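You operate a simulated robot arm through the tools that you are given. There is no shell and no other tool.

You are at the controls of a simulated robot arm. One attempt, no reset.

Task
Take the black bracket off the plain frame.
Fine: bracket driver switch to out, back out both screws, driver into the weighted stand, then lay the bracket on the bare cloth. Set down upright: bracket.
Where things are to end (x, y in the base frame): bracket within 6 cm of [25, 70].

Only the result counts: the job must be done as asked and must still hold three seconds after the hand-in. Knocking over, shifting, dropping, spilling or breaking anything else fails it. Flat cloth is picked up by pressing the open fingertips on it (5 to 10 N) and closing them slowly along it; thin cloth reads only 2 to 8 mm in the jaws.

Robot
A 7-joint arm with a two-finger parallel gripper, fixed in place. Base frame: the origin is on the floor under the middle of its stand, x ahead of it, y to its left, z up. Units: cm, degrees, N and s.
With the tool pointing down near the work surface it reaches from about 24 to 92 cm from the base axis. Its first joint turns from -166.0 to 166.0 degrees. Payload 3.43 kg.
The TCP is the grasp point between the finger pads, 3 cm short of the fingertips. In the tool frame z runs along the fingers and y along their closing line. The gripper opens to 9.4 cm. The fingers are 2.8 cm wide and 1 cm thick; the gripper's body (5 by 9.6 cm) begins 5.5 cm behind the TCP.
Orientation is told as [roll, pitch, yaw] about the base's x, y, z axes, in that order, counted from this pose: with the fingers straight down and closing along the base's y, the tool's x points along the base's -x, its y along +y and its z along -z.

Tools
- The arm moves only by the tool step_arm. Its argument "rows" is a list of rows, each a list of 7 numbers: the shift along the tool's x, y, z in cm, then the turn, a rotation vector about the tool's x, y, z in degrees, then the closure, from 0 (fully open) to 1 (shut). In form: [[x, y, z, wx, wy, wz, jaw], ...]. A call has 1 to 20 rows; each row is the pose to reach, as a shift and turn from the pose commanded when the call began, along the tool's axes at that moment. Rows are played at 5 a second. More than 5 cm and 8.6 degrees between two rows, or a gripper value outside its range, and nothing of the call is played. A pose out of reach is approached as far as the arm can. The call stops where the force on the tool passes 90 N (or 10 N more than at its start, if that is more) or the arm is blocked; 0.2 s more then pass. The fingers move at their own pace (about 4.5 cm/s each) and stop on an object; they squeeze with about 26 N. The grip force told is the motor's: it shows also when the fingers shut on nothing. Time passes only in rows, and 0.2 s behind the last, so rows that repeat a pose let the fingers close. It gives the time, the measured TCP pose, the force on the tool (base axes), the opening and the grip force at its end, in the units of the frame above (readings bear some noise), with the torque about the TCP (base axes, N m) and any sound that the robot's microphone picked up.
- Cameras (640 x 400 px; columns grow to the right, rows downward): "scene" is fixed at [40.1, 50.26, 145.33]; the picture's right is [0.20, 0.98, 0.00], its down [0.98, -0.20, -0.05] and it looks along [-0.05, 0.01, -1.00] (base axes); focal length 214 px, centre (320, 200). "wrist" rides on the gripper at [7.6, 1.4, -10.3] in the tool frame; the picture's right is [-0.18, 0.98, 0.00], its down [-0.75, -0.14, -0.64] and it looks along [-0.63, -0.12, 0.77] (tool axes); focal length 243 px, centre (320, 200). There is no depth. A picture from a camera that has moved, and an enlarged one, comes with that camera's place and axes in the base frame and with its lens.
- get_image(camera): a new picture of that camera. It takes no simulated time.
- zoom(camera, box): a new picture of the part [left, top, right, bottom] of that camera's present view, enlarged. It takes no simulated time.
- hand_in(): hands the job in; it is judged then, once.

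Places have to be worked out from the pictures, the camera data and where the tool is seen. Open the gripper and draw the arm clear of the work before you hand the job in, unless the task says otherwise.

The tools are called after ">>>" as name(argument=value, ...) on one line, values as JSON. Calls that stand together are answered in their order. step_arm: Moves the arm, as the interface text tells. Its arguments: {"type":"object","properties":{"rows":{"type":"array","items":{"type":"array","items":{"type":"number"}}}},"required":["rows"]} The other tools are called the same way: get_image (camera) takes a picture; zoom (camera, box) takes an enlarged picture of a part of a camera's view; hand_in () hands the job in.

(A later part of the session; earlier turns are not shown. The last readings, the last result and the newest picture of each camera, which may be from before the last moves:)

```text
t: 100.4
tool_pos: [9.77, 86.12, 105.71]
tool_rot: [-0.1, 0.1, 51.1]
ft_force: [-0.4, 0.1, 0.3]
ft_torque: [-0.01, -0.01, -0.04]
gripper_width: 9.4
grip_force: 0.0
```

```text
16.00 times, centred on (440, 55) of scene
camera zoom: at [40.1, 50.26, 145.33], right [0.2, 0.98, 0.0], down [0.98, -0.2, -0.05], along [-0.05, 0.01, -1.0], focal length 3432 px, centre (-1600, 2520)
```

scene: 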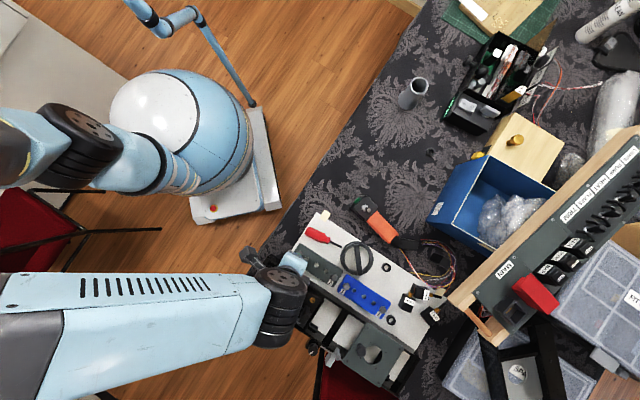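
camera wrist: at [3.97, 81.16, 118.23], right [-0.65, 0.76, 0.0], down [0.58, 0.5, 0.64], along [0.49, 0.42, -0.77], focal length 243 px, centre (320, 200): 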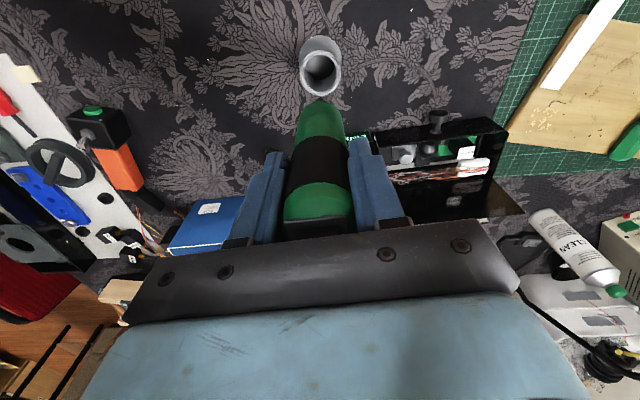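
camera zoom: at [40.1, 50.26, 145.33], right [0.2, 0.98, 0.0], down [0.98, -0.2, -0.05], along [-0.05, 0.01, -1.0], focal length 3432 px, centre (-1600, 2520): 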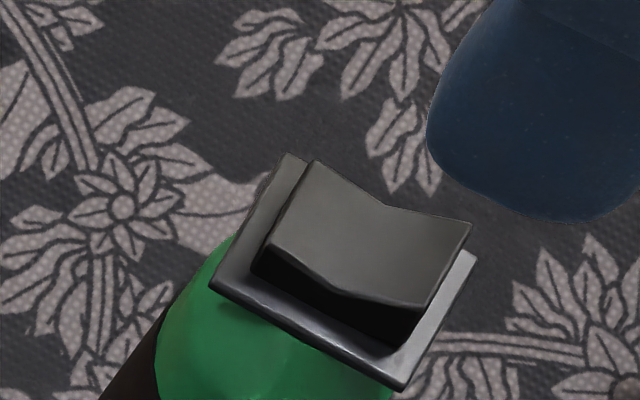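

The palm seems to have nudged the rocker toward the middle. I'll close the fingers and press the far end fully, as in the first flip.

>>> step_arm(rows=[[-0.6, 0.05, 0, 0, 0, 0, 1], [-1.2, 0.1, 0, 0, 0, 0, 1], [-1.75, 0.13, 0, 0, 0, 0, 1], [-1.75, 0.13, 0, 0, 0, 0, 1], [-1.75, 0.13, 0, 0, 0, 0, 1], [-1.75, 0.13, 1, 0, 0, 0, 1], [-1.75, 0.13, 3, 0, 0, 0, 1], [-1.75, 0.13, 5, 0, 0, 0, 1], [-1.75, 0.13, 6.3, 0, 0, 0, 1], [-1.75, 0.13, 7, 0, 0, 0, 1]])

>>> step_arm(rows=[[0, 0, 0.15, 0, 0, 0, 1], [0, 0, 0.3, 0, 0, 0, 1], [0, 0, 0.4, 0, 0, 0, 1]])

>>> zoom(camera="scene", box=[428, 40, 458, 65])

```text
t: 102.6
tool_pos: [10.8, 87.58, 98.7]
tool_rot: [-0.1, 0.0, 51.0]
ft_force: [0.0, 0.0, -0.3]
ft_torque: [0.01, 0.02, -0.02]
gripper_width: 0.0
grip_force: 25.8
```

```text
t: 103.4
tool_pos: [10.79, 87.59, 98.44]
tool_rot: [0.1, 0.0, 51.1]
ft_force: [0.1, 0.4, 13.5]
ft_torque: [-0.16, 0.15, 0.01]
gripper_width: 0.0
grip_force: 26.3
```

```text
16.00 times, centred on (443, 52) of scene
camera zoom: at [40.1, 50.26, 145.33], right [0.2, 0.98, 0.0], down [0.98, -0.2, -0.05], along [-0.05, 0.01, -1.0], focal length 3432 px, centre (-1648, 2560)
```

zoom: 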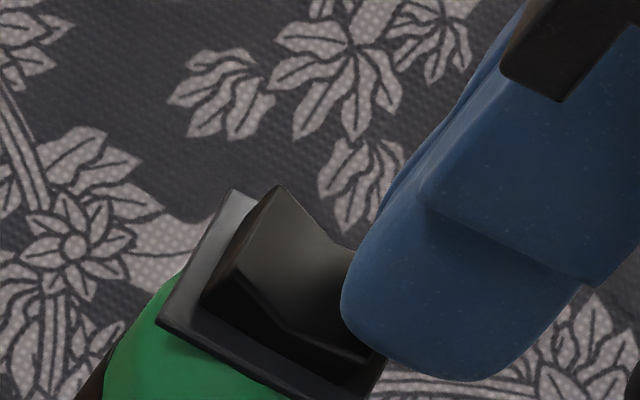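

>>> step_arm(rows=[[0, 0, 0.1, 0, 0, 0, 1], [0, 0, 0.15, 0, 0, 0, 1], [0, 0, 0.15, 0, 0, 0, 1]])

>>> step_arm(rows=[[0, 0, -1, 0, 0, 0, 1], [0, 0, -3.5, 0, 0, 0, 1], [0, 0, -7.4, 0, 0, 0, 1], [0.8, -0.05, -7.4, 0, 0, 0, 0], [1.75, -0.13, -7.4, 0, 0, 0, 0], [1.75, -0.13, -7.4, 0, 0, 0, 0], [1.75, -0.13, -7.4, 0, 0, 0, 0], [1.75, -0.13, -7.4, 0, 0, 0, 0]])

>>> zoom(camera="wrist", box=[260, 40, 380, 160])

>>> zoom(camera="scene", box=[428, 45, 452, 65])

```text
t: 104.2
tool_pos: [10.79, 87.63, 98.51]
tool_rot: [0.2, -0.2, 51.0]
ft_force: [-0.4, -0.5, 37.3]
ft_torque: [-0.37, 0.31, 0.01]
gripper_width: 0.0
grip_force: 26.4
```

```text
t: 106.0
tool_pos: [9.85, 86.23, 105.48]
tool_rot: [-0.1, 0.0, 51.0]
ft_force: [0.4, -0.6, -0.2]
ft_torque: [-0.01, 0.02, -0.02]
gripper_width: 9.39
grip_force: 0.1
```

```text
3.33 times, centred on (320, 100) of wrist
camera zoom: at [3.96, 81.15, 115.66], right [-0.65, 0.76, 0.0], down [0.58, 0.5, 0.64], along [0.49, 0.42, -0.77], focal length 809 px, centre (320, 533)
```

zoom: 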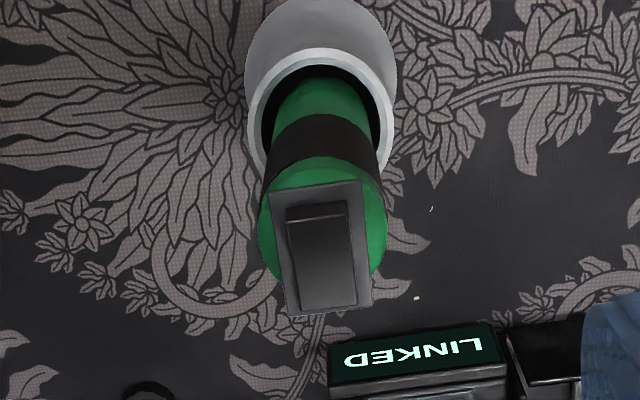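

```text
16.00 times, centred on (440, 55) of scene
camera zoom: at [40.1, 50.26, 145.33], right [0.2, 0.98, 0.0], down [0.98, -0.2, -0.05], along [-0.05, 0.01, -1.0], focal length 3432 px, centre (-1600, 2520)
```

zoom: 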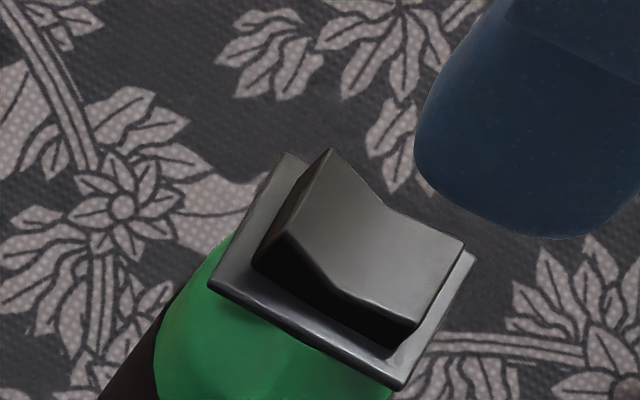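

The switch is now fully over to the flipped state. I'll regrip slightly higher for more slide margin and go back to screw 1.

>>> step_arm(rows=[[-0.08, 0, 3, 0, 0, 0, 0], [-0.08, 0, 6, 0, 0, 0, 0], [-0.08, 0, 9, 0, 0, 0, 0], [-0.08, 0, 12, 0, 0, 0, 0], [-0.08, 0, 13.9, 0, 0, 0, 0], [-0.08, 0, 13.9, 0, 0, 0, 0.3], [-0.08, 0, 13.9, 0, 0, 0, 0.45], [-0.08, 0, 13.9, 0, 0, 0, 0.55], [-0.08, 0, 13.9, 0, 0, 0, 0.62], [-0.08, 0, 13.9, 0, 0, 0, 0.7], [-0.08, 0, 13.9, 0, 0, 0, 0.85], [-0.08, 0, 13.9, 0, 0, 0, 1], [-0.08, 0, 13.9, 0, 0, 0, 1]])

>>> step_arm(rows=[[0, 0, -0.5, 0, 0, 0, 1], [0, 0, -2, 0, 0, 0, 1], [0, 0, -4.5, 0, 0, 0, 1], [0, 0, -8, 0, 0, 0, 1], [0, 0, -12, 0, 0, 0, 1], [0, 0, -16.4, 0, 0, 0, 1]])

>>> step_arm(rows=[[0.3, -2, 0, 0, 0, 0, 1], [0.9, -6, 0, 0, 0, 0, 1], [1.5, -10.3, 0, 0, 0, 0, 1], [2.1, -14.7, 0, 0, 0, 0, 1], [2.8, -19.1, 0, 0, 0, 0, 1], [3.4, -23.5, 0, 0, 0, 0, 1], [4, -27.9, 0, 0, 0, 0, 1], [4.7, -32.3, 0, 0, 0, 0, 1], [5.4, -36.7, 0, 0, 0, 0, 1], [6, -41.1, 0, 0, 0, 0, 1], [6.6, -45.5, 0, 0, 0, 0, 1], [7.3, -49.9, 0, 0, 0, 0, 1], [8, -54.3, 0, 0, 0, 0, 1], [8.6, -58.5, 0, 0, 0, 0, 1], [9, -61.5, 0, 0, 0, 0, 1]])

>>> step_arm(rows=[[0, 0, 3, 0, 0, 0, 1], [0, 0, 6, 0, 0, 0, 1], [0, 0, 9, 0, 0, 0, 1], [0, 0, 11.5, 0, 0, 0, 1], [0, 0, 13, 0, 0, 0, 1]])

>>> zoom(camera="wrist", box=[290, 65, 360, 115])

```text
t: 108.8
tool_pos: [9.91, 86.37, 91.62]
tool_rot: [0.1, 0.0, 50.9]
ft_force: [0.8, -0.7, -0.5]
ft_torque: [-0.04, -0.1, -0.01]
gripper_width: 3.58
grip_force: 26.1
```

```text
t: 110.2
tool_pos: [9.88, 86.4, 108.02]
tool_rot: [0.0, 0.1, 51.1]
ft_force: [0.0, 0.2, -3.1]
ft_torque: [-0.03, 0.01, -0.01]
gripper_width: 3.56
grip_force: 25.6
```

```text
t: 113.4
tool_pos: [52.09, 40.81, 107.77]
tool_rot: [0.0, 0.0, 51.1]
ft_force: [-0.9, 1.2, -2.3]
ft_torque: [-0.01, -0.02, -0.02]
gripper_width: 3.57
grip_force: 26.1
```

```text
t: 114.6
tool_pos: [52.17, 40.63, 94.89]
tool_rot: [0.0, 0.1, 51.1]
ft_force: [-0.7, 0.1, -1.9]
ft_torque: [0.02, 0.01, 0.0]
gripper_width: 3.57
grip_force: 26.2
```

```text
8.00 times, centred on (325, 90) of wrist
camera zoom: at [46.25, 35.63, 105.08], right [-0.65, 0.76, 0.0], down [0.58, 0.5, 0.64], along [0.49, 0.42, -0.77], focal length 1941 px, centre (280, 1080)
```

zoom: 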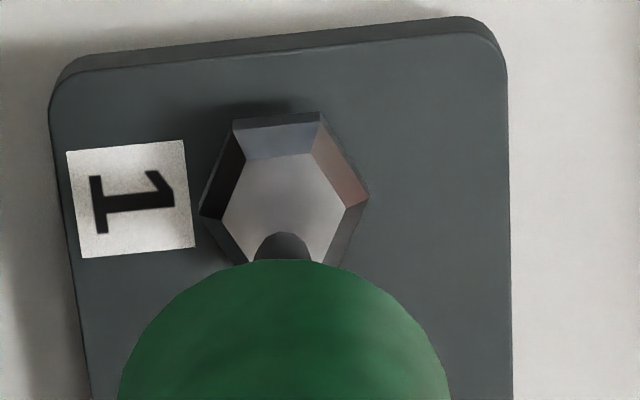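

>>> step_arm(rows=[[0.1, 0, 0.4, 0, 0, 0, 1], [0.2, 0, 0.8, 0, 0, 0, 1], [0.25, 0, 1.1, 0, 0, 0, 1], [0.25, 0, 1.25, 0, 0, 0, 1]])

>>> zoom(camera="wrist", box=[290, 65, 360, 115])

```text
t: 115.6
tool_pos: [51.86, 40.41, 93.68]
tool_rot: [0.0, 0.1, 51.0]
ft_force: [0.4, 0.4, -3.2]
ft_torque: [0.02, 0.01, 0.02]
gripper_width: 3.54
grip_force: 25.3
```

```text
8.00 times, centred on (325, 90) of wrist
camera zoom: at [46.05, 35.4, 103.89], right [-0.65, 0.76, 0.0], down [0.58, 0.5, 0.64], along [0.49, 0.42, -0.77], focal length 1941 px, centre (280, 1080)
```

zoom: 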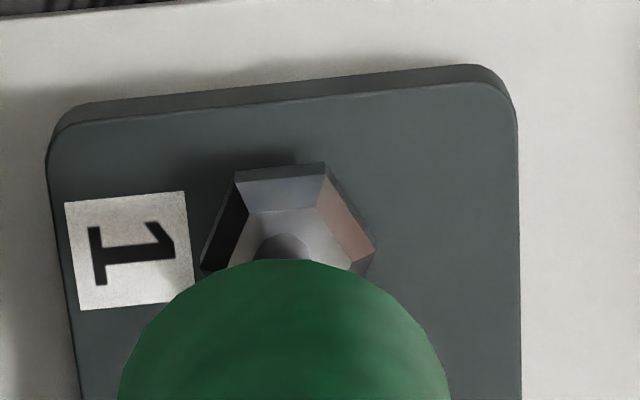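

>>> step_arm(rows=[[0, 0.06, 0.15, 0, 0, 0, 1], [0, 0.06, 0.3, 0, 0, 0, 1]])

>>> step_arm(rows=[[0, 0, 0.05, 0, 0, 0, 1], [0, 0, 0.1, 0, 0, 0, 1]])

```text
t: 116.2
tool_pos: [51.92, 40.59, 93.41]
tool_rot: [0.0, 0.1, 51.0]
ft_force: [0.2, 0.4, -2.7]
ft_torque: [0.02, 0.0, -0.02]
gripper_width: 3.54
grip_force: 26.4
```

```text
t: 116.8
tool_pos: [51.83, 40.54, 93.32]
tool_rot: [0.1, 0.0, 51.1]
ft_force: [-0.3, -0.4, 3.8]
ft_torque: [-0.01, 0.01, 0.01]
gripper_width: 3.58
grip_force: 25.7
```

Contact at about 6.5 N. Holding here for 4 s without feeding, watching for change.

>>> step_arm(rows=[[0, 0, 0, 0, 0, 0, 1], [0, 0, 0, 0, 0, 0, 1], [0, 0, 0, 0, 0, 0, 1], [0, 0, 0, 0, 0, 0, 1], [0, 0, 0, 0, 0, 0, 1], [0, 0, 0, 0, 0, 0, 1], [0, 0, 0, 0, 0, 0, 1], [0, 0, 0, 0, 0, 0, 1], [0, 0, 0, 0, 0, 0, 1], [0, 0, 0, 0, 0, 0, 1]])

>>> step_arm(rows=[[0, 0, 0.03, 0, 0, 0, 1], [0, 0, 0.03, 0, 0, 0, 1], [0, 0, 0.03, 0, 0, 0, 1], [0, 0, 0.03, 0, 0, 0, 1], [0, 0, 0.03, 0, 0, 0, 1], [0, 0, 0.03, 0, 0, 0, 1], [0, 0, 0.03, 0, 0, 0, 1], [0, 0, 0.03, 0, 0, 0, 1], [0, 0, 0.03, 0, 0, 0, 1], [0, 0, 0.03, 0, 0, 0, 1]])

>>> zoom(camera="wrist", box=[290, 65, 360, 115])

```text
t: 119.0
tool_pos: [51.93, 40.45, 93.33]
tool_rot: [-0.1, 0.0, 51.0]
ft_force: [2.1, 1.1, 11.8]
ft_torque: [0.13, -0.3, -0.01]
gripper_width: 3.56
grip_force: 26.1
```

```text
t: 121.2
tool_pos: [51.91, 40.51, 93.3]
tool_rot: [0.0, 0.0, 51.1]
ft_force: [-0.3, 0.8, 15.9]
ft_torque: [0.25, 0.02, 0.01]
gripper_width: 3.56
grip_force: 26.3
```

```text
8.00 times, centred on (325, 90) of wrist
camera zoom: at [45.97, 35.4, 103.49], right [-0.65, 0.76, 0.0], down [0.58, 0.5, 0.64], along [0.49, 0.42, -0.77], focal length 1941 px, centre (280, 1080)
```

zoom: 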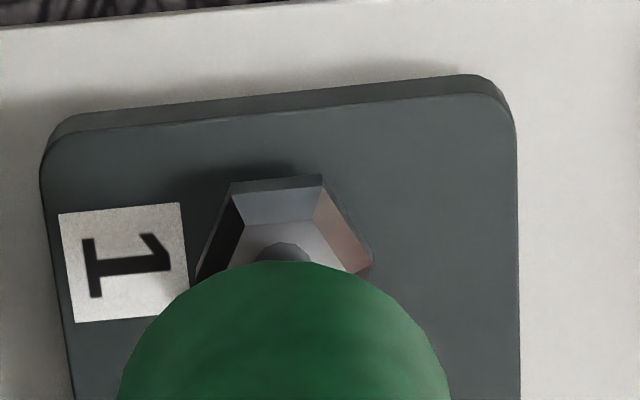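

Force rose without any feed, which may hint that the screw is moving. I'll keep holding and watch.

>>> step_arm(rows=[[0, 0, 0, 0, 0, 0, 1], [0, 0, 0, 0, 0, 0, 1], [0, 0, 0, 0, 0, 0, 1], [0, 0, 0, 0, 0, 0, 1], [0, 0, 0, 0, 0, 0, 1], [0, 0, 0, 0, 0, 0, 1], [0, 0, 0, 0, 0, 0, 1], [0, 0, 0, 0, 0, 0, 1], [0, 0, 0, 0, 0, 0, 1], [0, 0, 0, 0, 0, 0, 1]])

>>> step_arm(rows=[[0, 0, 0, 0, 0, 0, 1], [0, 0, 0, 0, 0, 0, 1], [0, 0, 0, 0, 0, 0, 1], [0, 0, 0, 0, 0, 0, 1], [0, 0, 0, 0, 0, 0, 1], [0, 0, 0, 0, 0, 0, 1], [0, 0, 0, 0, 0, 0, 1], [0, 0, 0, 0, 0, 0, 1], [0, 0, 0, 0, 0, 0, 1], [0, 0, 0, 0, 0, 0, 1]])

>>> zoom(camera="wrist", box=[290, 65, 360, 115])

```text
t: 123.4
tool_pos: [51.86, 40.41, 93.25]
tool_rot: [0.0, 0.0, 51.0]
ft_force: [-0.2, -0.1, 9.5]
ft_torque: [-0.01, 0.08, -0.02]
gripper_width: 3.56
grip_force: 25.9
```

```text
t: 125.6
tool_pos: [51.88, 40.48, 93.25]
tool_rot: [0.0, -0.1, 50.9]
ft_force: [-1.0, -0.6, 5.1]
ft_torque: [0.05, 0.11, 0.01]
gripper_width: 3.54
grip_force: 26.1
```

```text
8.00 times, centred on (325, 90) of wrist
camera zoom: at [46.0, 35.4, 103.47], right [-0.65, 0.76, 0.0], down [0.58, 0.5, 0.64], along [0.49, 0.42, -0.77], focal length 1941 px, centre (280, 1080)
```

zoom: 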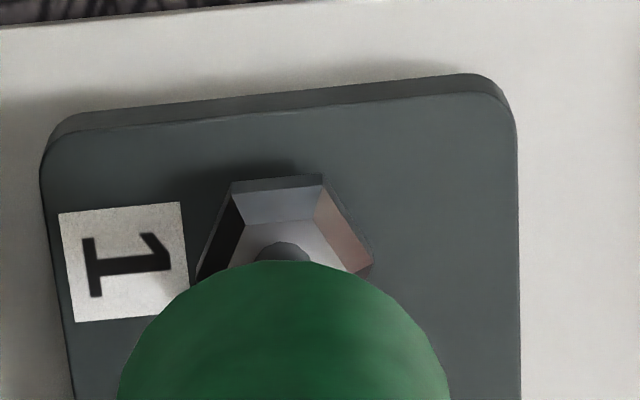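

Neither switch position turns the screw, even with good alignment and up to 28 N. I'll look closely at the orange hand unit, in case it carries the relevant switch, from the current viewpoint.

>>> zoom(camera="wrist", box=[460, 110, 600, 230])

>>> zoom(camera="scene", box=[345, 190, 425, 260])

>>> zoom(camera="scene", box=[395, 225, 475, 295])

>>> zoom(camera="scene", box=[560, 0, 640, 120])

```text
3.33 times, centred on (530, 170) of wrist
camera zoom: at [46.0, 35.4, 103.47], right [-0.65, 0.76, 0.0], down [0.58, 0.5, 0.64], along [0.49, 0.42, -0.77], focal length 809 px, centre (-380, 300)
```

zoom: 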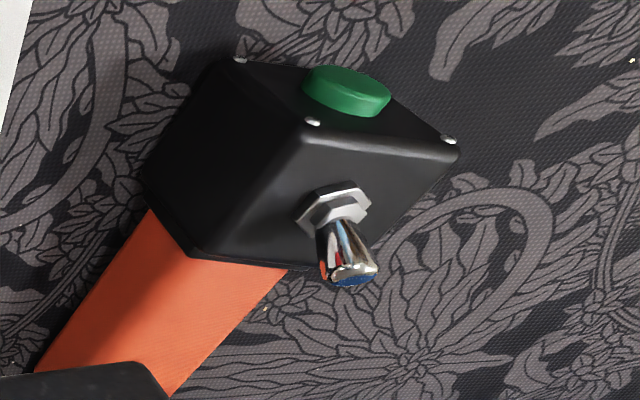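

```text
5.71 times, centred on (385, 225) of scene
camera zoom: at [40.1, 50.26, 145.33], right [0.2, 0.98, 0.0], down [0.98, -0.2, -0.05], along [-0.05, 0.01, -1.0], focal length 1226 px, centre (-51, 57)
```

zoom: 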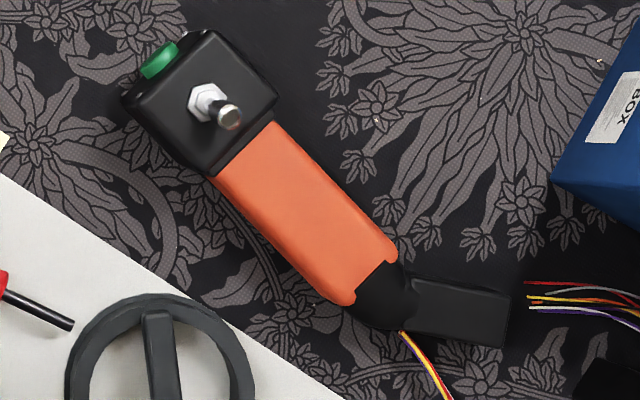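

```text
5.71 times, centred on (435, 260) of scene
camera zoom: at [40.1, 50.26, 145.33], right [0.2, 0.98, 0.0], down [0.98, -0.2, -0.05], along [-0.05, 0.01, -1.0], focal length 1226 px, centre (-337, -143)
```

zoom: 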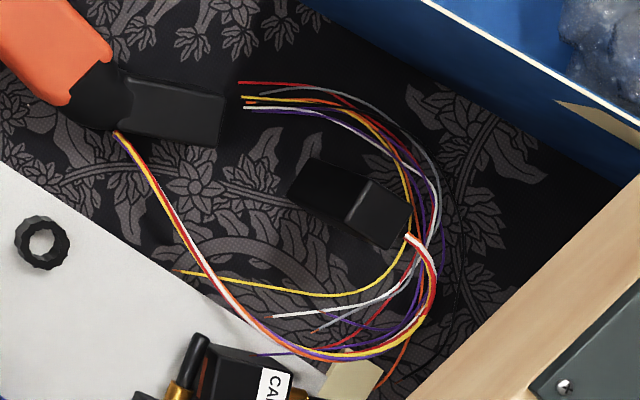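

```text
3.33 times, centred on (600, 60) of scene
camera zoom: at [40.1, 50.26, 145.33], right [0.2, 0.98, 0.0], down [0.98, -0.2, -0.05], along [-0.05, 0.01, -1.0], focal length 715 px, centre (-613, 667)
```

zoom: 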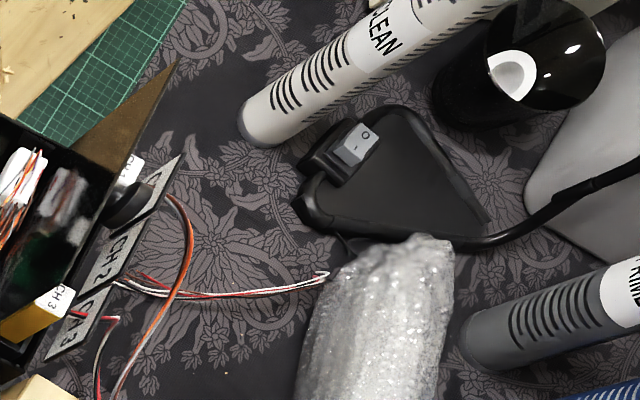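

The orange unit appears to be an unrelated wiring harness grip. As a next test I'll try screw 2 with this same switch state.

>>> step_arm(rows=[[0, 0, -1, 0, 0, 0, 1], [0, 0, -2.5, 0, 0, 0, 1], [-3, -0.2, -3.5, 0, 0, 0, 1], [-6.5, -0.45, -3.5, 0, 0, 0, 1], [-10, -0.7, -3.5, 0, 0, 0, 1], [-13.1, -0.9, -3.5, 0, 0, 0, 1], [-13.1, -0.9, -2.5, 0, 0, 0, 1]])

>>> zoom(camera="wrist", box=[290, 65, 360, 115])

>>> get_image(camera="wrist")

```text
t: 127.2
tool_pos: [60.91, 50.1, 95.82]
tool_rot: [0.0, 0.0, 51.0]
ft_force: [0.6, 0.6, -2.2]
ft_torque: [-0.01, 0.01, -0.02]
gripper_width: 3.55
grip_force: 25.7
```

```text
8.00 times, centred on (325, 90) of wrist
camera zoom: at [55.0, 45.09, 105.99], right [-0.65, 0.76, 0.0], down [0.58, 0.5, 0.64], along [0.49, 0.42, -0.77], focal length 1941 px, centre (280, 1080)
```

zoom: 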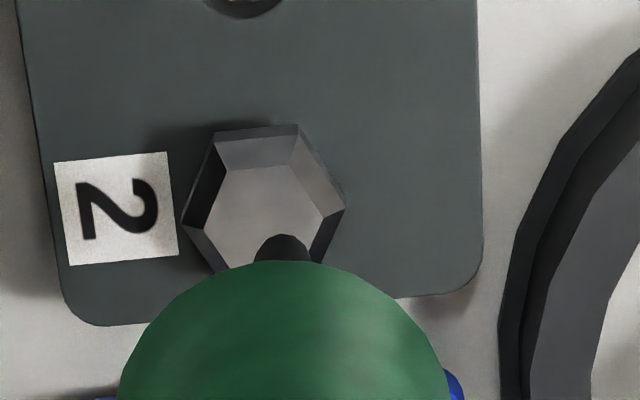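

```text
taken
camera wrist: at [55.0, 45.09, 105.99], right [-0.65, 0.76, 0.0], down [0.58, 0.5, 0.64], along [0.49, 0.42, -0.77], focal length 243 px, centre (320, 200)
```

wrist: 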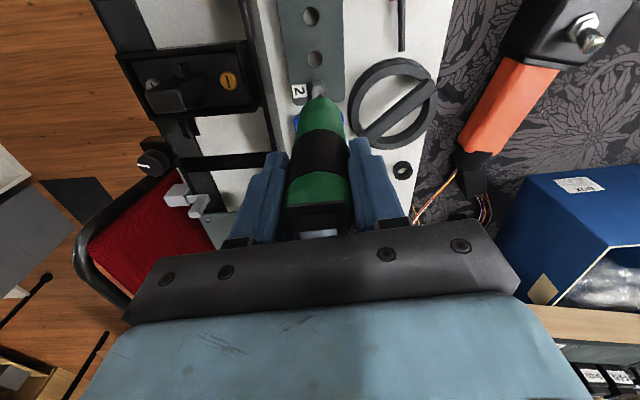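

Screw 2 is in view. Shifting slightly to align and approaching.

>>> step_arm(rows=[[-0.05, -0.15, 0.8, 0, 0, 0, 1], [-0.1, -0.27, 1.6, 0, 0, 0, 1], [-0.1, -0.27, 2.1, 0, 0, 0, 1]])

>>> zoom(camera="wrist", box=[290, 65, 360, 115])

```text
t: 128.0
tool_pos: [61.04, 49.99, 93.54]
tool_rot: [0.0, 0.0, 51.1]
ft_force: [-0.3, -0.1, -2.2]
ft_torque: [0.01, 0.01, 0.02]
gripper_width: 3.55
grip_force: 26.7
```

```text
8.00 times, centred on (325, 90) of wrist
camera zoom: at [55.23, 45.01, 103.83], right [-0.65, 0.76, 0.0], down [0.58, 0.5, 0.64], along [0.49, 0.42, -0.77], focal length 1941 px, centre (280, 1080)
```

zoom: 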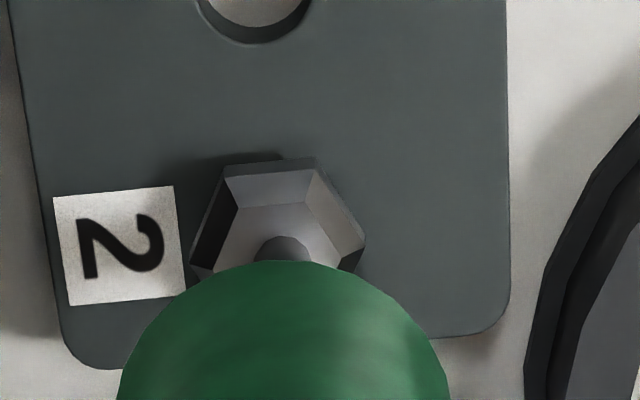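

>>> step_arm(rows=[[0, -0.05, 0.2, 0, 0, 0, 1], [0, -0.05, 0.4, 0, 0, 0, 1], [0, -0.05, 0.5, 0, 0, 0, 1], [0, -0.05, 0.55, 0, 0, 0, 1]])

>>> step_arm(rows=[[0, 0, 0.05, 0, 0, 0, 1], [0, 0, 0.1, 0, 0, 0, 1], [0, 0, 0.1, 0, 0, 0, 1], [0, 0, 0.1, 0, 0, 0, 1], [0, 0, 0.1, 0, 0, 0, 1], [0, 0, 0.1, 0, 0, 0, 1]])

>>> zoom(camera="wrist", box=[290, 65, 360, 115])

```text
t: 129.0
tool_pos: [61.21, 49.94, 93.23]
tool_rot: [-0.1, -0.3, 50.9]
ft_force: [0.0, -1.4, 19.1]
ft_torque: [-0.23, -0.05, -0.01]
gripper_width: 3.54
grip_force: 26.0
```

```text
t: 130.4
tool_pos: [61.1, 49.88, 93.05]
tool_rot: [0.0, 0.0, 50.9]
ft_force: [1.0, 2.3, 23.3]
ft_torque: [0.36, 0.0, 0.03]
gripper_width: 3.54
grip_force: 26.1
```

```text
8.00 times, centred on (325, 90) of wrist
camera zoom: at [55.21, 44.88, 103.29], right [-0.65, 0.76, 0.0], down [0.58, 0.5, 0.64], along [0.49, 0.42, -0.77], focal length 1941 px, centre (280, 1080)
```

zoom: 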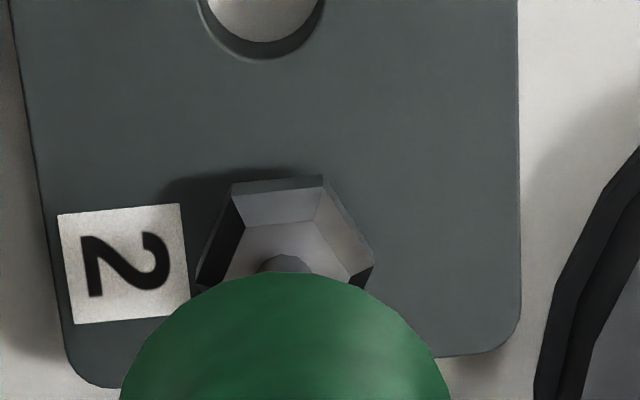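

Screw 2 behaves the same. I'll test a firmer push here, since there's slide margin, to see if a higher force threshold is what's missing.

>>> step_arm(rows=[[0, 0, 0.3, 0, 0, 0, 1]])

>>> step_arm(rows=[[0, 0, 0.15, 0, 0, 0, 1], [0, 0, 0.2, 0, 0, 0, 1]])

>>> zoom(camera="wrist", box=[290, 65, 360, 115])

```text
t: 130.8
tool_pos: [61.13, 49.96, 92.81]
tool_rot: [0.1, 0.0, 51.1]
ft_force: [-0.8, 0.8, 25.0]
ft_torque: [0.23, 0.1, 0.0]
gripper_width: 3.55
grip_force: 26.0
```

```text
t: 131.4
tool_pos: [61.08, 49.88, 92.63]
tool_rot: [0.1, 0.0, 51.0]
ft_force: [-0.5, -0.2, 24.7]
ft_torque: [0.2, 0.16, 0.02]
gripper_width: 3.56
grip_force: 26.0
```

```text
8.00 times, centred on (325, 90) of wrist
camera zoom: at [55.18, 44.87, 102.79], right [-0.65, 0.76, 0.0], down [0.58, 0.5, 0.64], along [0.49, 0.42, -0.77], focal length 1941 px, centre (280, 1080)
```

zoom: 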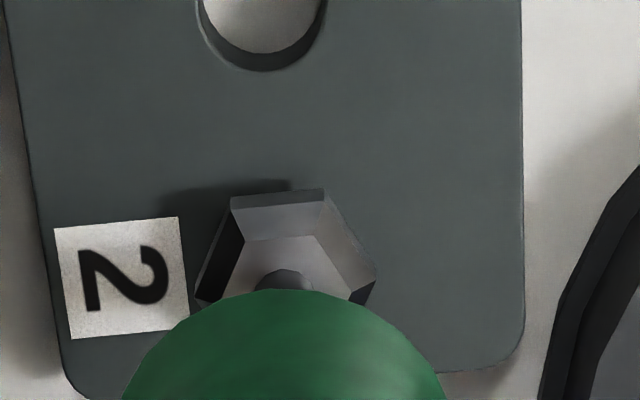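

Force tops out at about 28 N from slip. One thing I haven't tried is turning the wrist in this switch state (ratchet style), so I'll rotate 24° counter-clockwise while pressed.

>>> step_arm(rows=[[0, 0, 0, 0, 0, -6, 1], [0, 0, 0.02, 0, 0, -12, 1], [0, 0, 0.04, 0, 0, -18, 1], [0, 0, 0.05, 0, 0, -24, 1]])

>>> zoom(camera="wrist", box=[290, 65, 360, 115])

```text
t: 132.4
tool_pos: [61.15, 49.9, 92.58]
tool_rot: [0.0, -0.1, 75.2]
ft_force: [2.6, -1.9, 17.7]
ft_torque: [-0.2, -0.26, -0.01]
gripper_width: 3.54
grip_force: 26.2
```

```text
8.00 times, centred on (325, 90) of wrist
camera zoom: at [57.78, 42.93, 102.72], right [-0.9, 0.43, 0.0], down [0.33, 0.69, 0.64], along [0.28, 0.58, -0.77], focal length 1941 px, centre (280, 1080)
```

zoom: 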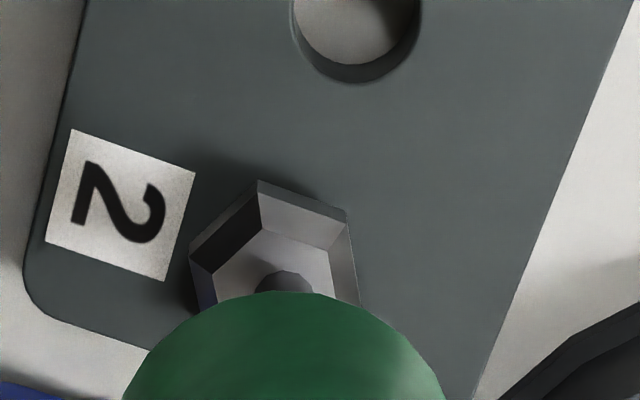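

No relative rotation either. I'll check the rocker's current state in the hand and the overall view.

>>> step_arm(rows=[[0, 0, -1, 0, 0, 6, 1], [0, 0, -4, 0, 0, 12, 1], [0, 0, -8, 0, 0, 18, 1], [0, 0, -12, 0, 0, 24, 1], [0, 0, -15, 0, 0, 24, 1]])

>>> zoom(camera="wrist", box=[275, 190, 365, 245])

>>> zoom(camera="scene", box=[440, 80, 520, 140])

>>> get_image(camera="scene")

```text
t: 133.6
tool_pos: [61.17, 49.88, 107.41]
tool_rot: [-0.1, 0.0, 51.0]
ft_force: [0.4, 0.8, -2.4]
ft_torque: [-0.05, 0.01, -0.01]
gripper_width: 3.55
grip_force: 25.8
```

```text
7.11 times, centred on (320, 218) of wrist
camera zoom: at [55.23, 44.92, 117.68], right [-0.65, 0.76, 0.0], down [0.59, 0.5, 0.64], along [0.49, 0.42, -0.77], focal length 1725 px, centre (320, 76)
```

zoom: 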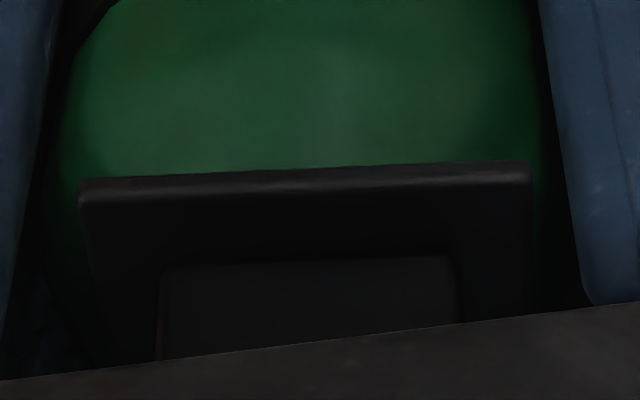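

```text
6.67 times, centred on (480, 110) of scene
camera zoom: at [40.1, 50.26, 145.33], right [0.2, 0.98, 0.0], down [0.98, -0.2, -0.05], along [-0.05, 0.01, -1.0], focal length 1430 px, centre (-747, 800)
```

zoom: 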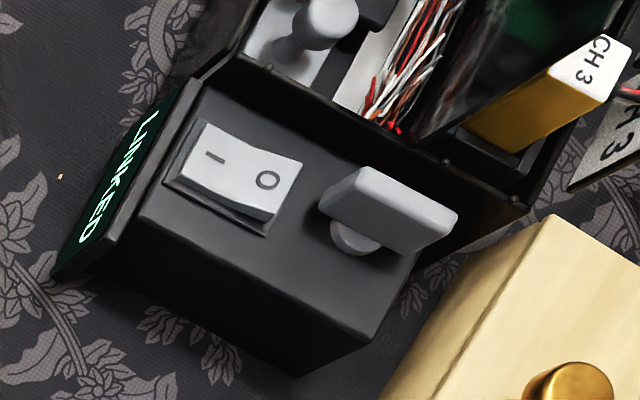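

```text
taken
```

scene: 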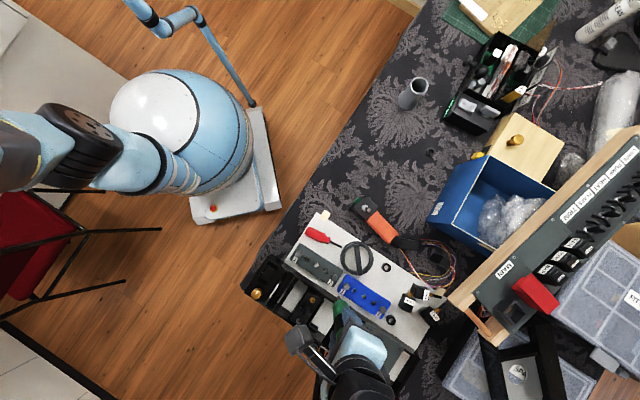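

The unseen side of the driver (facing away from the wrist camera) might carry a marking or another selector. I'll carry it to where the fixed camera can see that side.

>>> step_arm(rows=[[2, 1, 0, 0, 0, 0, 1], [6, 2.6, 0, 0, 0, 0, 1], [10, 4.3, 0, 0, 0, 0, 1], [14, 6, 0, 0, 0, 0, 1], [18, 7.7, 0, 0, 0, 0, 1], [22, 9.4, 0, 0, 0, 0, 1], [26, 11.1, 0, 0, 0, 0, 1], [30, 12.8, 0, 0, 0, 0, 1], [34, 14.5, 0, 0, 0, 0, 1], [38, 16.3, 0, 0, 0, 0, 1]])

>>> get_image(camera="scene")

```text
t: 135.8
tool_pos: [24.5, 30.62, 107.62]
tool_rot: [0.0, 0.2, 50.9]
ft_force: [0.4, 0.1, -3.5]
ft_torque: [-0.03, 0.09, 0.02]
gripper_width: 3.53
grip_force: 26.0
```

```text
taken
```

scene: 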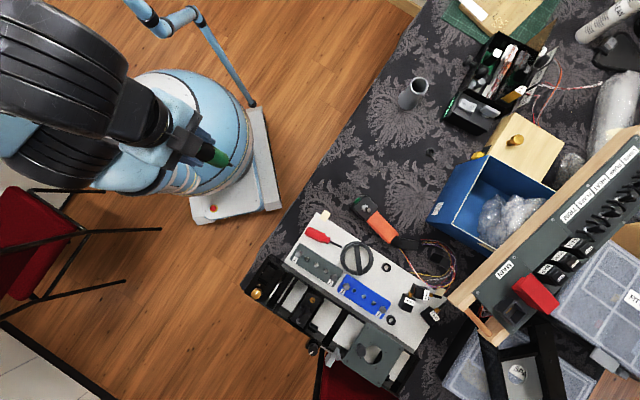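

>>> zoom(camera="scene", box=[160, 110, 260, 190])

>>> zoom(camera="scene", box=[185, 130, 245, 180])

```text
5.00 times, centred on (210, 150) of scene
camera zoom: at [40.1, 50.26, 145.33], right [0.2, 0.98, 0.0], down [0.98, -0.2, -0.05], along [-0.05, 0.01, -1.0], focal length 1072 px, centre (870, 450)
```

zoom: 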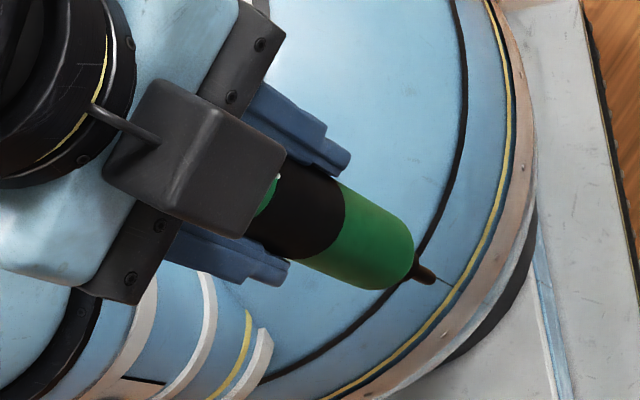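

```text
8.00 times, centred on (215, 155) of scene
camera zoom: at [40.1, 50.26, 145.33], right [0.2, 0.98, 0.0], down [0.98, -0.2, -0.05], along [-0.05, 0.01, -1.0], focal length 1716 px, centre (1160, 560)
```

zoom: 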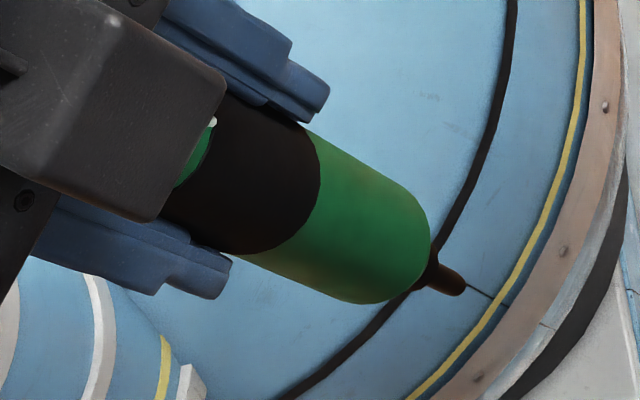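

There's a small white spot on the driver's hidden side near the top of the band. I'll rotate the hand to get a better look at it.

>>> step_arm(rows=[[0, 0, 0, 0, 0, -7.5, 1], [0, 0, 0, 0, 0, -15, 1], [0, 0, 0, 0, 0, -22.5, 1], [0, 0, 0, 0, 0, -30, 1], [0, 0, 0, 0, 0, -37.5, 1], [0, 0, 0, 0, 0, -45, 1], [0, 0, 0, 0, 0, -52.5, 1]])

>>> zoom(camera="scene", box=[165, 115, 245, 180])

```text
t: 137.4
tool_pos: [24.68, 30.64, 107.58]
tool_rot: [0.1, 0.0, 103.8]
ft_force: [0.6, 0.0, -2.9]
ft_torque: [0.06, 0.0, 0.03]
gripper_width: 3.51
grip_force: 26.5
```

```text
6.15 times, centred on (205, 148) of scene
camera zoom: at [40.1, 50.26, 145.33], right [0.2, 0.98, 0.0], down [0.98, -0.2, -0.05], along [-0.05, 0.01, -1.0], focal length 1320 px, centre (1028, 523)
```

zoom: 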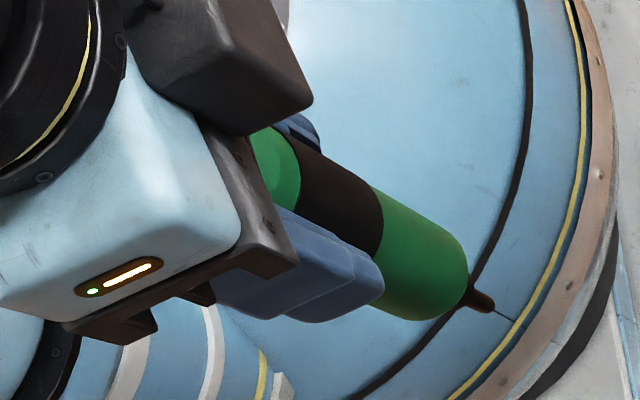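

>>> step_arm(rows=[[0, 0, 0, 0, 0, 7.5, 1], [0, 0, 0, 0, 0, 15, 1], [0, 0, 0, 0, 0, 22.5, 1], [0, 0, 0, 0, 0, 30, 1], [0, 0, 0, 0, 0, 37.5, 1], [0, 0, 0, 0, 0, 45, 1], [0, 0, 0, 0, 0, 52.5, 1], [0, 0, 0, 0, 0, 60, 1], [0, 0, 0, 0, 0, 67.5, 1], [0, 0, 0, 0, 0, 75, 1], [0, 0, 0, 0, 0, 82.5, 1], [0, 0, 0, 0, 0, 90, 1], [0, 0, 0, 0, 0, 97.5, 1], [0, 0, 0, 0, 0, 105, 1]])

>>> zoom(camera="scene", box=[165, 115, 245, 180])

>>> zoom(camera="scene", box=[190, 130, 230, 165])

```text
t: 140.4
tool_pos: [24.57, 30.64, 107.52]
tool_rot: [-0.1, 0.0, -1.6]
ft_force: [0.7, -0.6, -1.8]
ft_torque: [0.0, 0.03, 0.0]
gripper_width: 3.53
grip_force: 26.1
```

```text
6.15 times, centred on (205, 148) of scene
camera zoom: at [40.1, 50.26, 145.33], right [0.2, 0.98, 0.0], down [0.98, -0.2, -0.05], along [-0.05, 0.01, -1.0], focal length 1320 px, centre (1028, 523)
```

zoom: 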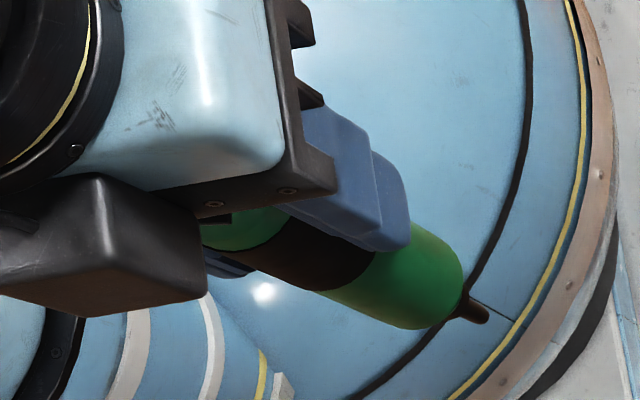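

```text
11.43 times, centred on (210, 148) of scene
camera zoom: at [40.1, 50.26, 145.33], right [0.2, 0.98, 0.0], down [0.98, -0.2, -0.05], along [-0.05, 0.01, -1.0], focal length 2451 px, centre (1577, 800)
```

zoom: 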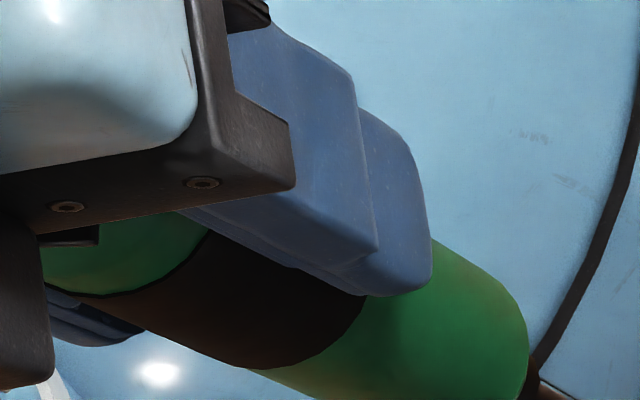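

That spot was only a reflection, and the driver has no other marks or selectors. I'll go back to screw 1 and try a long, gentle dwell in this state.

>>> step_arm(rows=[[-3.4, 1.3, 0, 0, 0, -6.6, 1], [-6.8, 2.6, 0, 0, 0, -13.2, 1], [-10.2, 3.9, 0, 0, 0, -19.8, 1], [-13.6, 5.2, 0, 0, 0, -26.4, 1], [-17, 6.6, 0, 0, 0, -33, 1], [-20.4, 7.9, 0, 0, 0, -39.6, 1], [-23.8, 9.2, 0, 0, 0, -46.2, 1], [-26.96, 10.54, 0, 0, 0, -52.6, 1], [-26.96, 10.54, 3, 0, 0, -52.6, 1], [-26.96, 10.54, 6, 0, 0, -52.6, 1], [-26.96, 10.54, 9, 0, 0, -52.6, 1], [-26.96, 10.54, 11.5, 0, 0, -52.6, 1], [-26.96, 10.54, 13, 0, 0, -52.6, 1]])

>>> zoom(camera="wrist", box=[290, 65, 360, 115])

```text
t: 143.2
tool_pos: [51.92, 40.58, 94.47]
tool_rot: [0.0, 0.0, 51.1]
ft_force: [1.1, -0.2, -1.8]
ft_torque: [0.0, 0.04, -0.01]
gripper_width: 3.51
grip_force: 26.1
```

```text
8.00 times, centred on (325, 90) of wrist
camera zoom: at [46.0, 35.45, 104.67], right [-0.65, 0.76, 0.0], down [0.58, 0.5, 0.64], along [0.49, 0.42, -0.77], focal length 1941 px, centre (280, 1080)
```

zoom: 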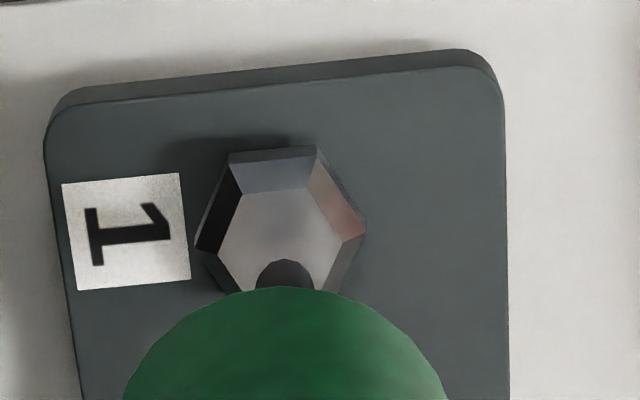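

Aligned for screw 1. Descending to light contact; little slide margin remains so I'll keep the force low.

>>> step_arm(rows=[[0, 0.03, 0.7, 0, 0, 0, 1], [0, 0.03, 1.4, 0, 0, 0, 1], [0, 0.03, 1.9, 0, 0, 0, 1]])

>>> step_arm(rows=[[0, 0, 0.06, 0, 0, 0, 1], [0, 0, 0.12, 0, 0, 0, 1]])

```text
t: 144.0
tool_pos: [51.86, 40.53, 92.69]
tool_rot: [0.0, -0.1, 51.2]
ft_force: [-2.1, -1.5, 19.1]
ft_torque: [-0.08, 0.47, 0.02]
gripper_width: 3.53
grip_force: 25.9
```

```text
t: 144.6
tool_pos: [51.8, 40.37, 92.61]
tool_rot: [0.1, 0.0, 51.1]
ft_force: [-0.9, 2.2, 22.9]
ft_torque: [0.32, 0.08, 0.09]
gripper_width: 3.55
grip_force: 26.3
```

>>> step_arm(rows=[[0, 0, 0, 0, 0, 0, 1], [0, 0, 0, 0, 0, 0, 1], [0, 0, 0, 0, 0, 0, 1], [0, 0, 0, 0, 0, 0, 1], [0, 0, 0, 0, 0, 0, 1], [0, 0, 0, 0, 0, 0, 1], [0, 0, 0, 0, 0, 0, 1], [0, 0, 0, 0, 0, 0, 1], [0, 0, 0, 0, 0, 0, 1], [0, 0, 0, 0, 0, 0, 1], [0, 0, 0, 0, 0, 0, 1], [0, 0, 0, 0, 0, 0, 1], [0, 0, 0, 0, 0, 0, 1], [0, 0, 0, 0, 0, 0, 1], [0, 0, 0, 0, 0, 0, 1], [0, 0, 0, 0, 0, 0, 1], [0, 0, 0, 0, 0, 0, 1], [0, 0, 0, 0, 0, 0, 1], [0, 0, 0, 0, 0, 0, 1], [0, 0, 0, 0, 0, 0, 1]])

>>> zoom(camera="wrist", box=[290, 65, 360, 115])

>>> zoom(camera="wrist", box=[240, 80, 420, 250])

```text
t: 148.8
tool_pos: [51.85, 40.54, 92.47]
tool_rot: [0.0, 0.0, 51.1]
ft_force: [-1.2, -0.5, 15.0]
ft_torque: [-0.1, 0.12, 0.0]
gripper_width: 3.5
grip_force: 25.7
```

```text
8.00 times, centred on (325, 90) of wrist
camera zoom: at [45.89, 35.45, 102.67], right [-0.65, 0.76, 0.0], down [0.58, 0.5, 0.64], along [0.49, 0.42, -0.77], focal length 1941 px, centre (280, 1080)
```

zoom: 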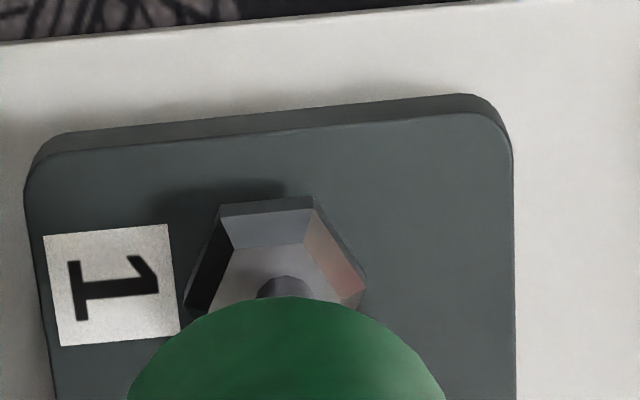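

```text
2.35 times, centred on (330, 165) of wrist
camera zoom: at [45.89, 35.45, 102.67], right [-0.65, 0.76, 0.0], down [0.58, 0.5, 0.64], along [0.49, 0.42, -0.77], focal length 571 px, centre (296, 282)
```

zoom: 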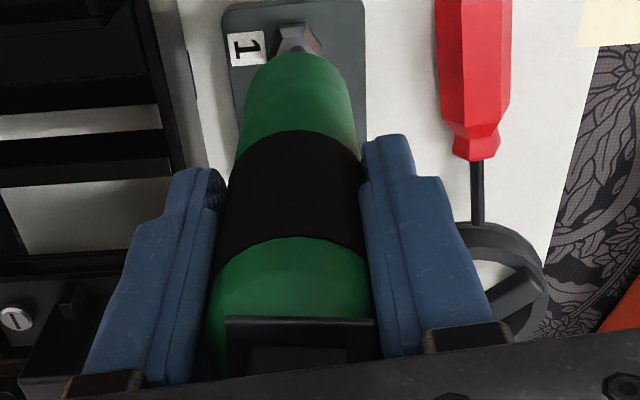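

The driver body appears to be rotating slightly within the grip (bezel edge now level, was tilted before), which could be motor reaction. I'll measure more precisely over another hold.

>>> zoom(camera="wrist", box=[275, 190, 365, 245])

>>> step_arm(rows=[[0, 0, 0.03, 0, 0, 0, 1], [0, 0, 0.06, 0, 0, 0, 1], [0, 0, 0.06, 0, 0, 0, 1], [0, 0, 0.06, 0, 0, 0, 1], [0, 0, 0.06, 0, 0, 0, 1], [0, 0, 0.06, 0, 0, 0, 1], [0, 0, 0.06, 0, 0, 0, 1], [0, 0, 0.06, 0, 0, 0, 1], [0, 0, 0.06, 0, 0, 0, 1], [0, 0, 0.06, 0, 0, 0, 1]])

>>> zoom(camera="wrist", box=[275, 190, 365, 245])

>>> zoom(camera="wrist", box=[290, 65, 360, 115])

```text
7.11 times, centred on (320, 218) of wrist
camera zoom: at [45.89, 35.45, 102.67], right [-0.65, 0.76, 0.0], down [0.58, 0.5, 0.64], along [0.49, 0.42, -0.77], focal length 1725 px, centre (320, 76)
```

zoom: 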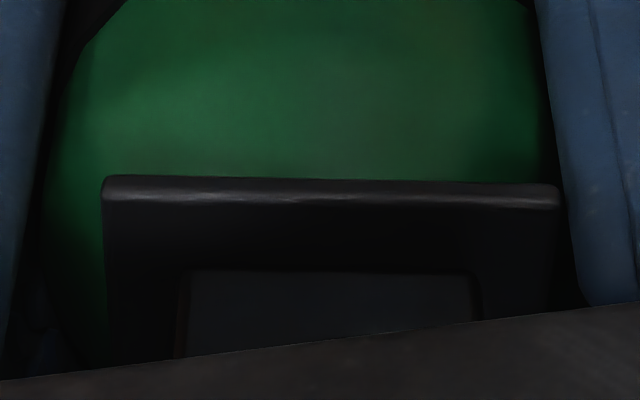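

```text
t: 151.0
tool_pos: [51.76, 40.54, 92.41]
tool_rot: [0.0, 0.1, 51.1]
ft_force: [1.3, 0.8, 21.3]
ft_torque: [0.06, -0.2, 0.04]
gripper_width: 3.49
grip_force: 25.7
```

```text
7.11 times, centred on (320, 218) of wrist
camera zoom: at [45.88, 35.45, 102.64], right [-0.65, 0.76, 0.0], down [0.58, 0.5, 0.64], along [0.49, 0.42, -0.77], focal length 1725 px, centre (320, 76)
```

zoom: 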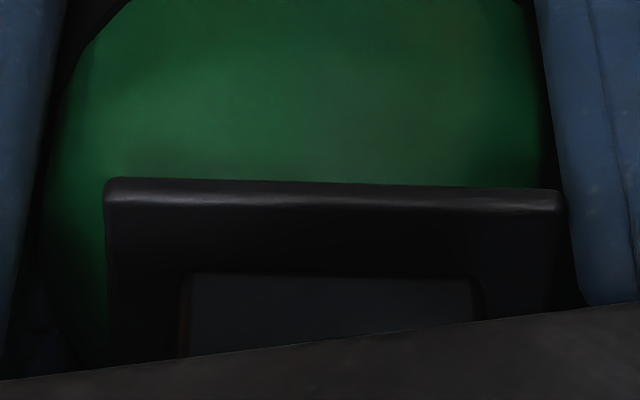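

```text
8.00 times, centred on (325, 90) of wrist
camera zoom: at [45.88, 35.45, 102.64], right [-0.65, 0.76, 0.0], down [0.58, 0.5, 0.64], along [0.49, 0.42, -0.77], focal length 1941 px, centre (280, 1080)
```

zoom: 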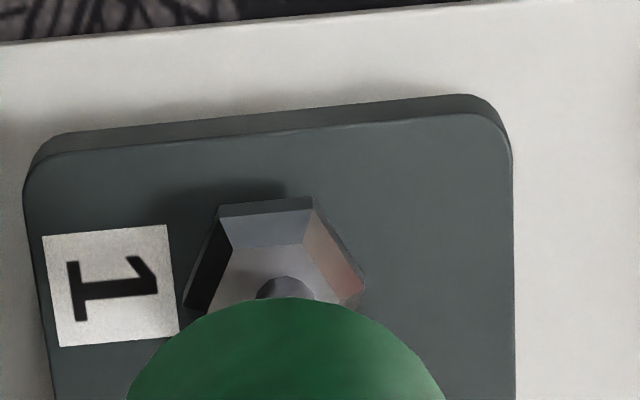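

The body creep is slow. In this switch state the force holds or rises without feeding, unlike the other state, so perhaps I'm pressing too hard and blocking the screw from rising. I'll ease off gradually and see whether contact follows me up.

>>> step_arm(rows=[[0, 0, -0.05, 0, 0, 0, 1], [0, 0, -0.1, 0, 0, 0, 1], [0, 0, -0.1, 0, 0, 0, 1], [0, 0, -0.1, 0, 0, 0, 1], [0, 0, -0.1, 0, 0, 0, 1], [0, 0, -0.1, 0, 0, 0, 1], [0, 0, -0.1, 0, 0, 0, 1]])

>>> step_arm(rows=[[0, 0, 0, 0, 0, 0, 1], [0, 0, 0, 0, 0, 0, 1], [0, 0, 0, 0, 0, 0, 1], [0, 0, 0, 0, 0, 0, 1], [0, 0, 0, 0, 0, 0, 1], [0, 0, 0, 0, 0, 0, 1], [0, 0, 0, 0, 0, 0, 1], [0, 0, 0, 0, 0, 0, 1], [0, 0, 0, 0, 0, 0, 1], [0, 0, 0, 0, 0, 0, 1]])

>>> zoom(camera="wrist", box=[290, 65, 360, 115])

```text
t: 152.6
tool_pos: [51.8, 40.48, 92.53]
tool_rot: [0.0, 0.1, 51.1]
ft_force: [1.0, 0.6, -2.6]
ft_torque: [0.02, 0.01, -0.04]
gripper_width: 3.51
grip_force: 25.7
```

```text
t: 154.8
tool_pos: [51.8, 40.53, 92.51]
tool_rot: [0.0, 0.1, 51.2]
ft_force: [0.0, -0.3, -2.3]
ft_torque: [0.0, 0.02, 0.03]
gripper_width: 3.48
grip_force: 26.3
```

```text
8.00 times, centred on (325, 90) of wrist
camera zoom: at [45.92, 35.46, 102.69], right [-0.65, 0.76, 0.0], down [0.58, 0.5, 0.64], along [0.49, 0.42, -0.77], focal length 1941 px, centre (280, 1080)
```

zoom: 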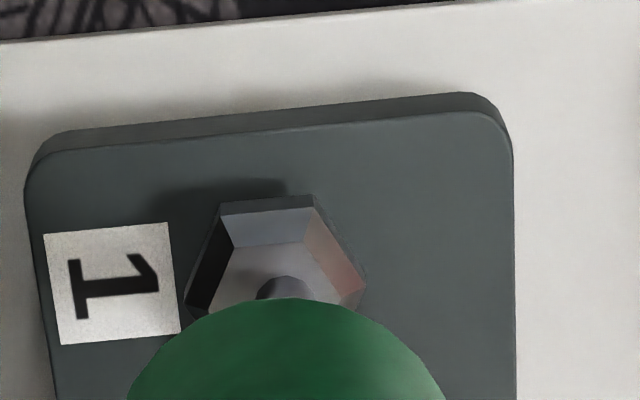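

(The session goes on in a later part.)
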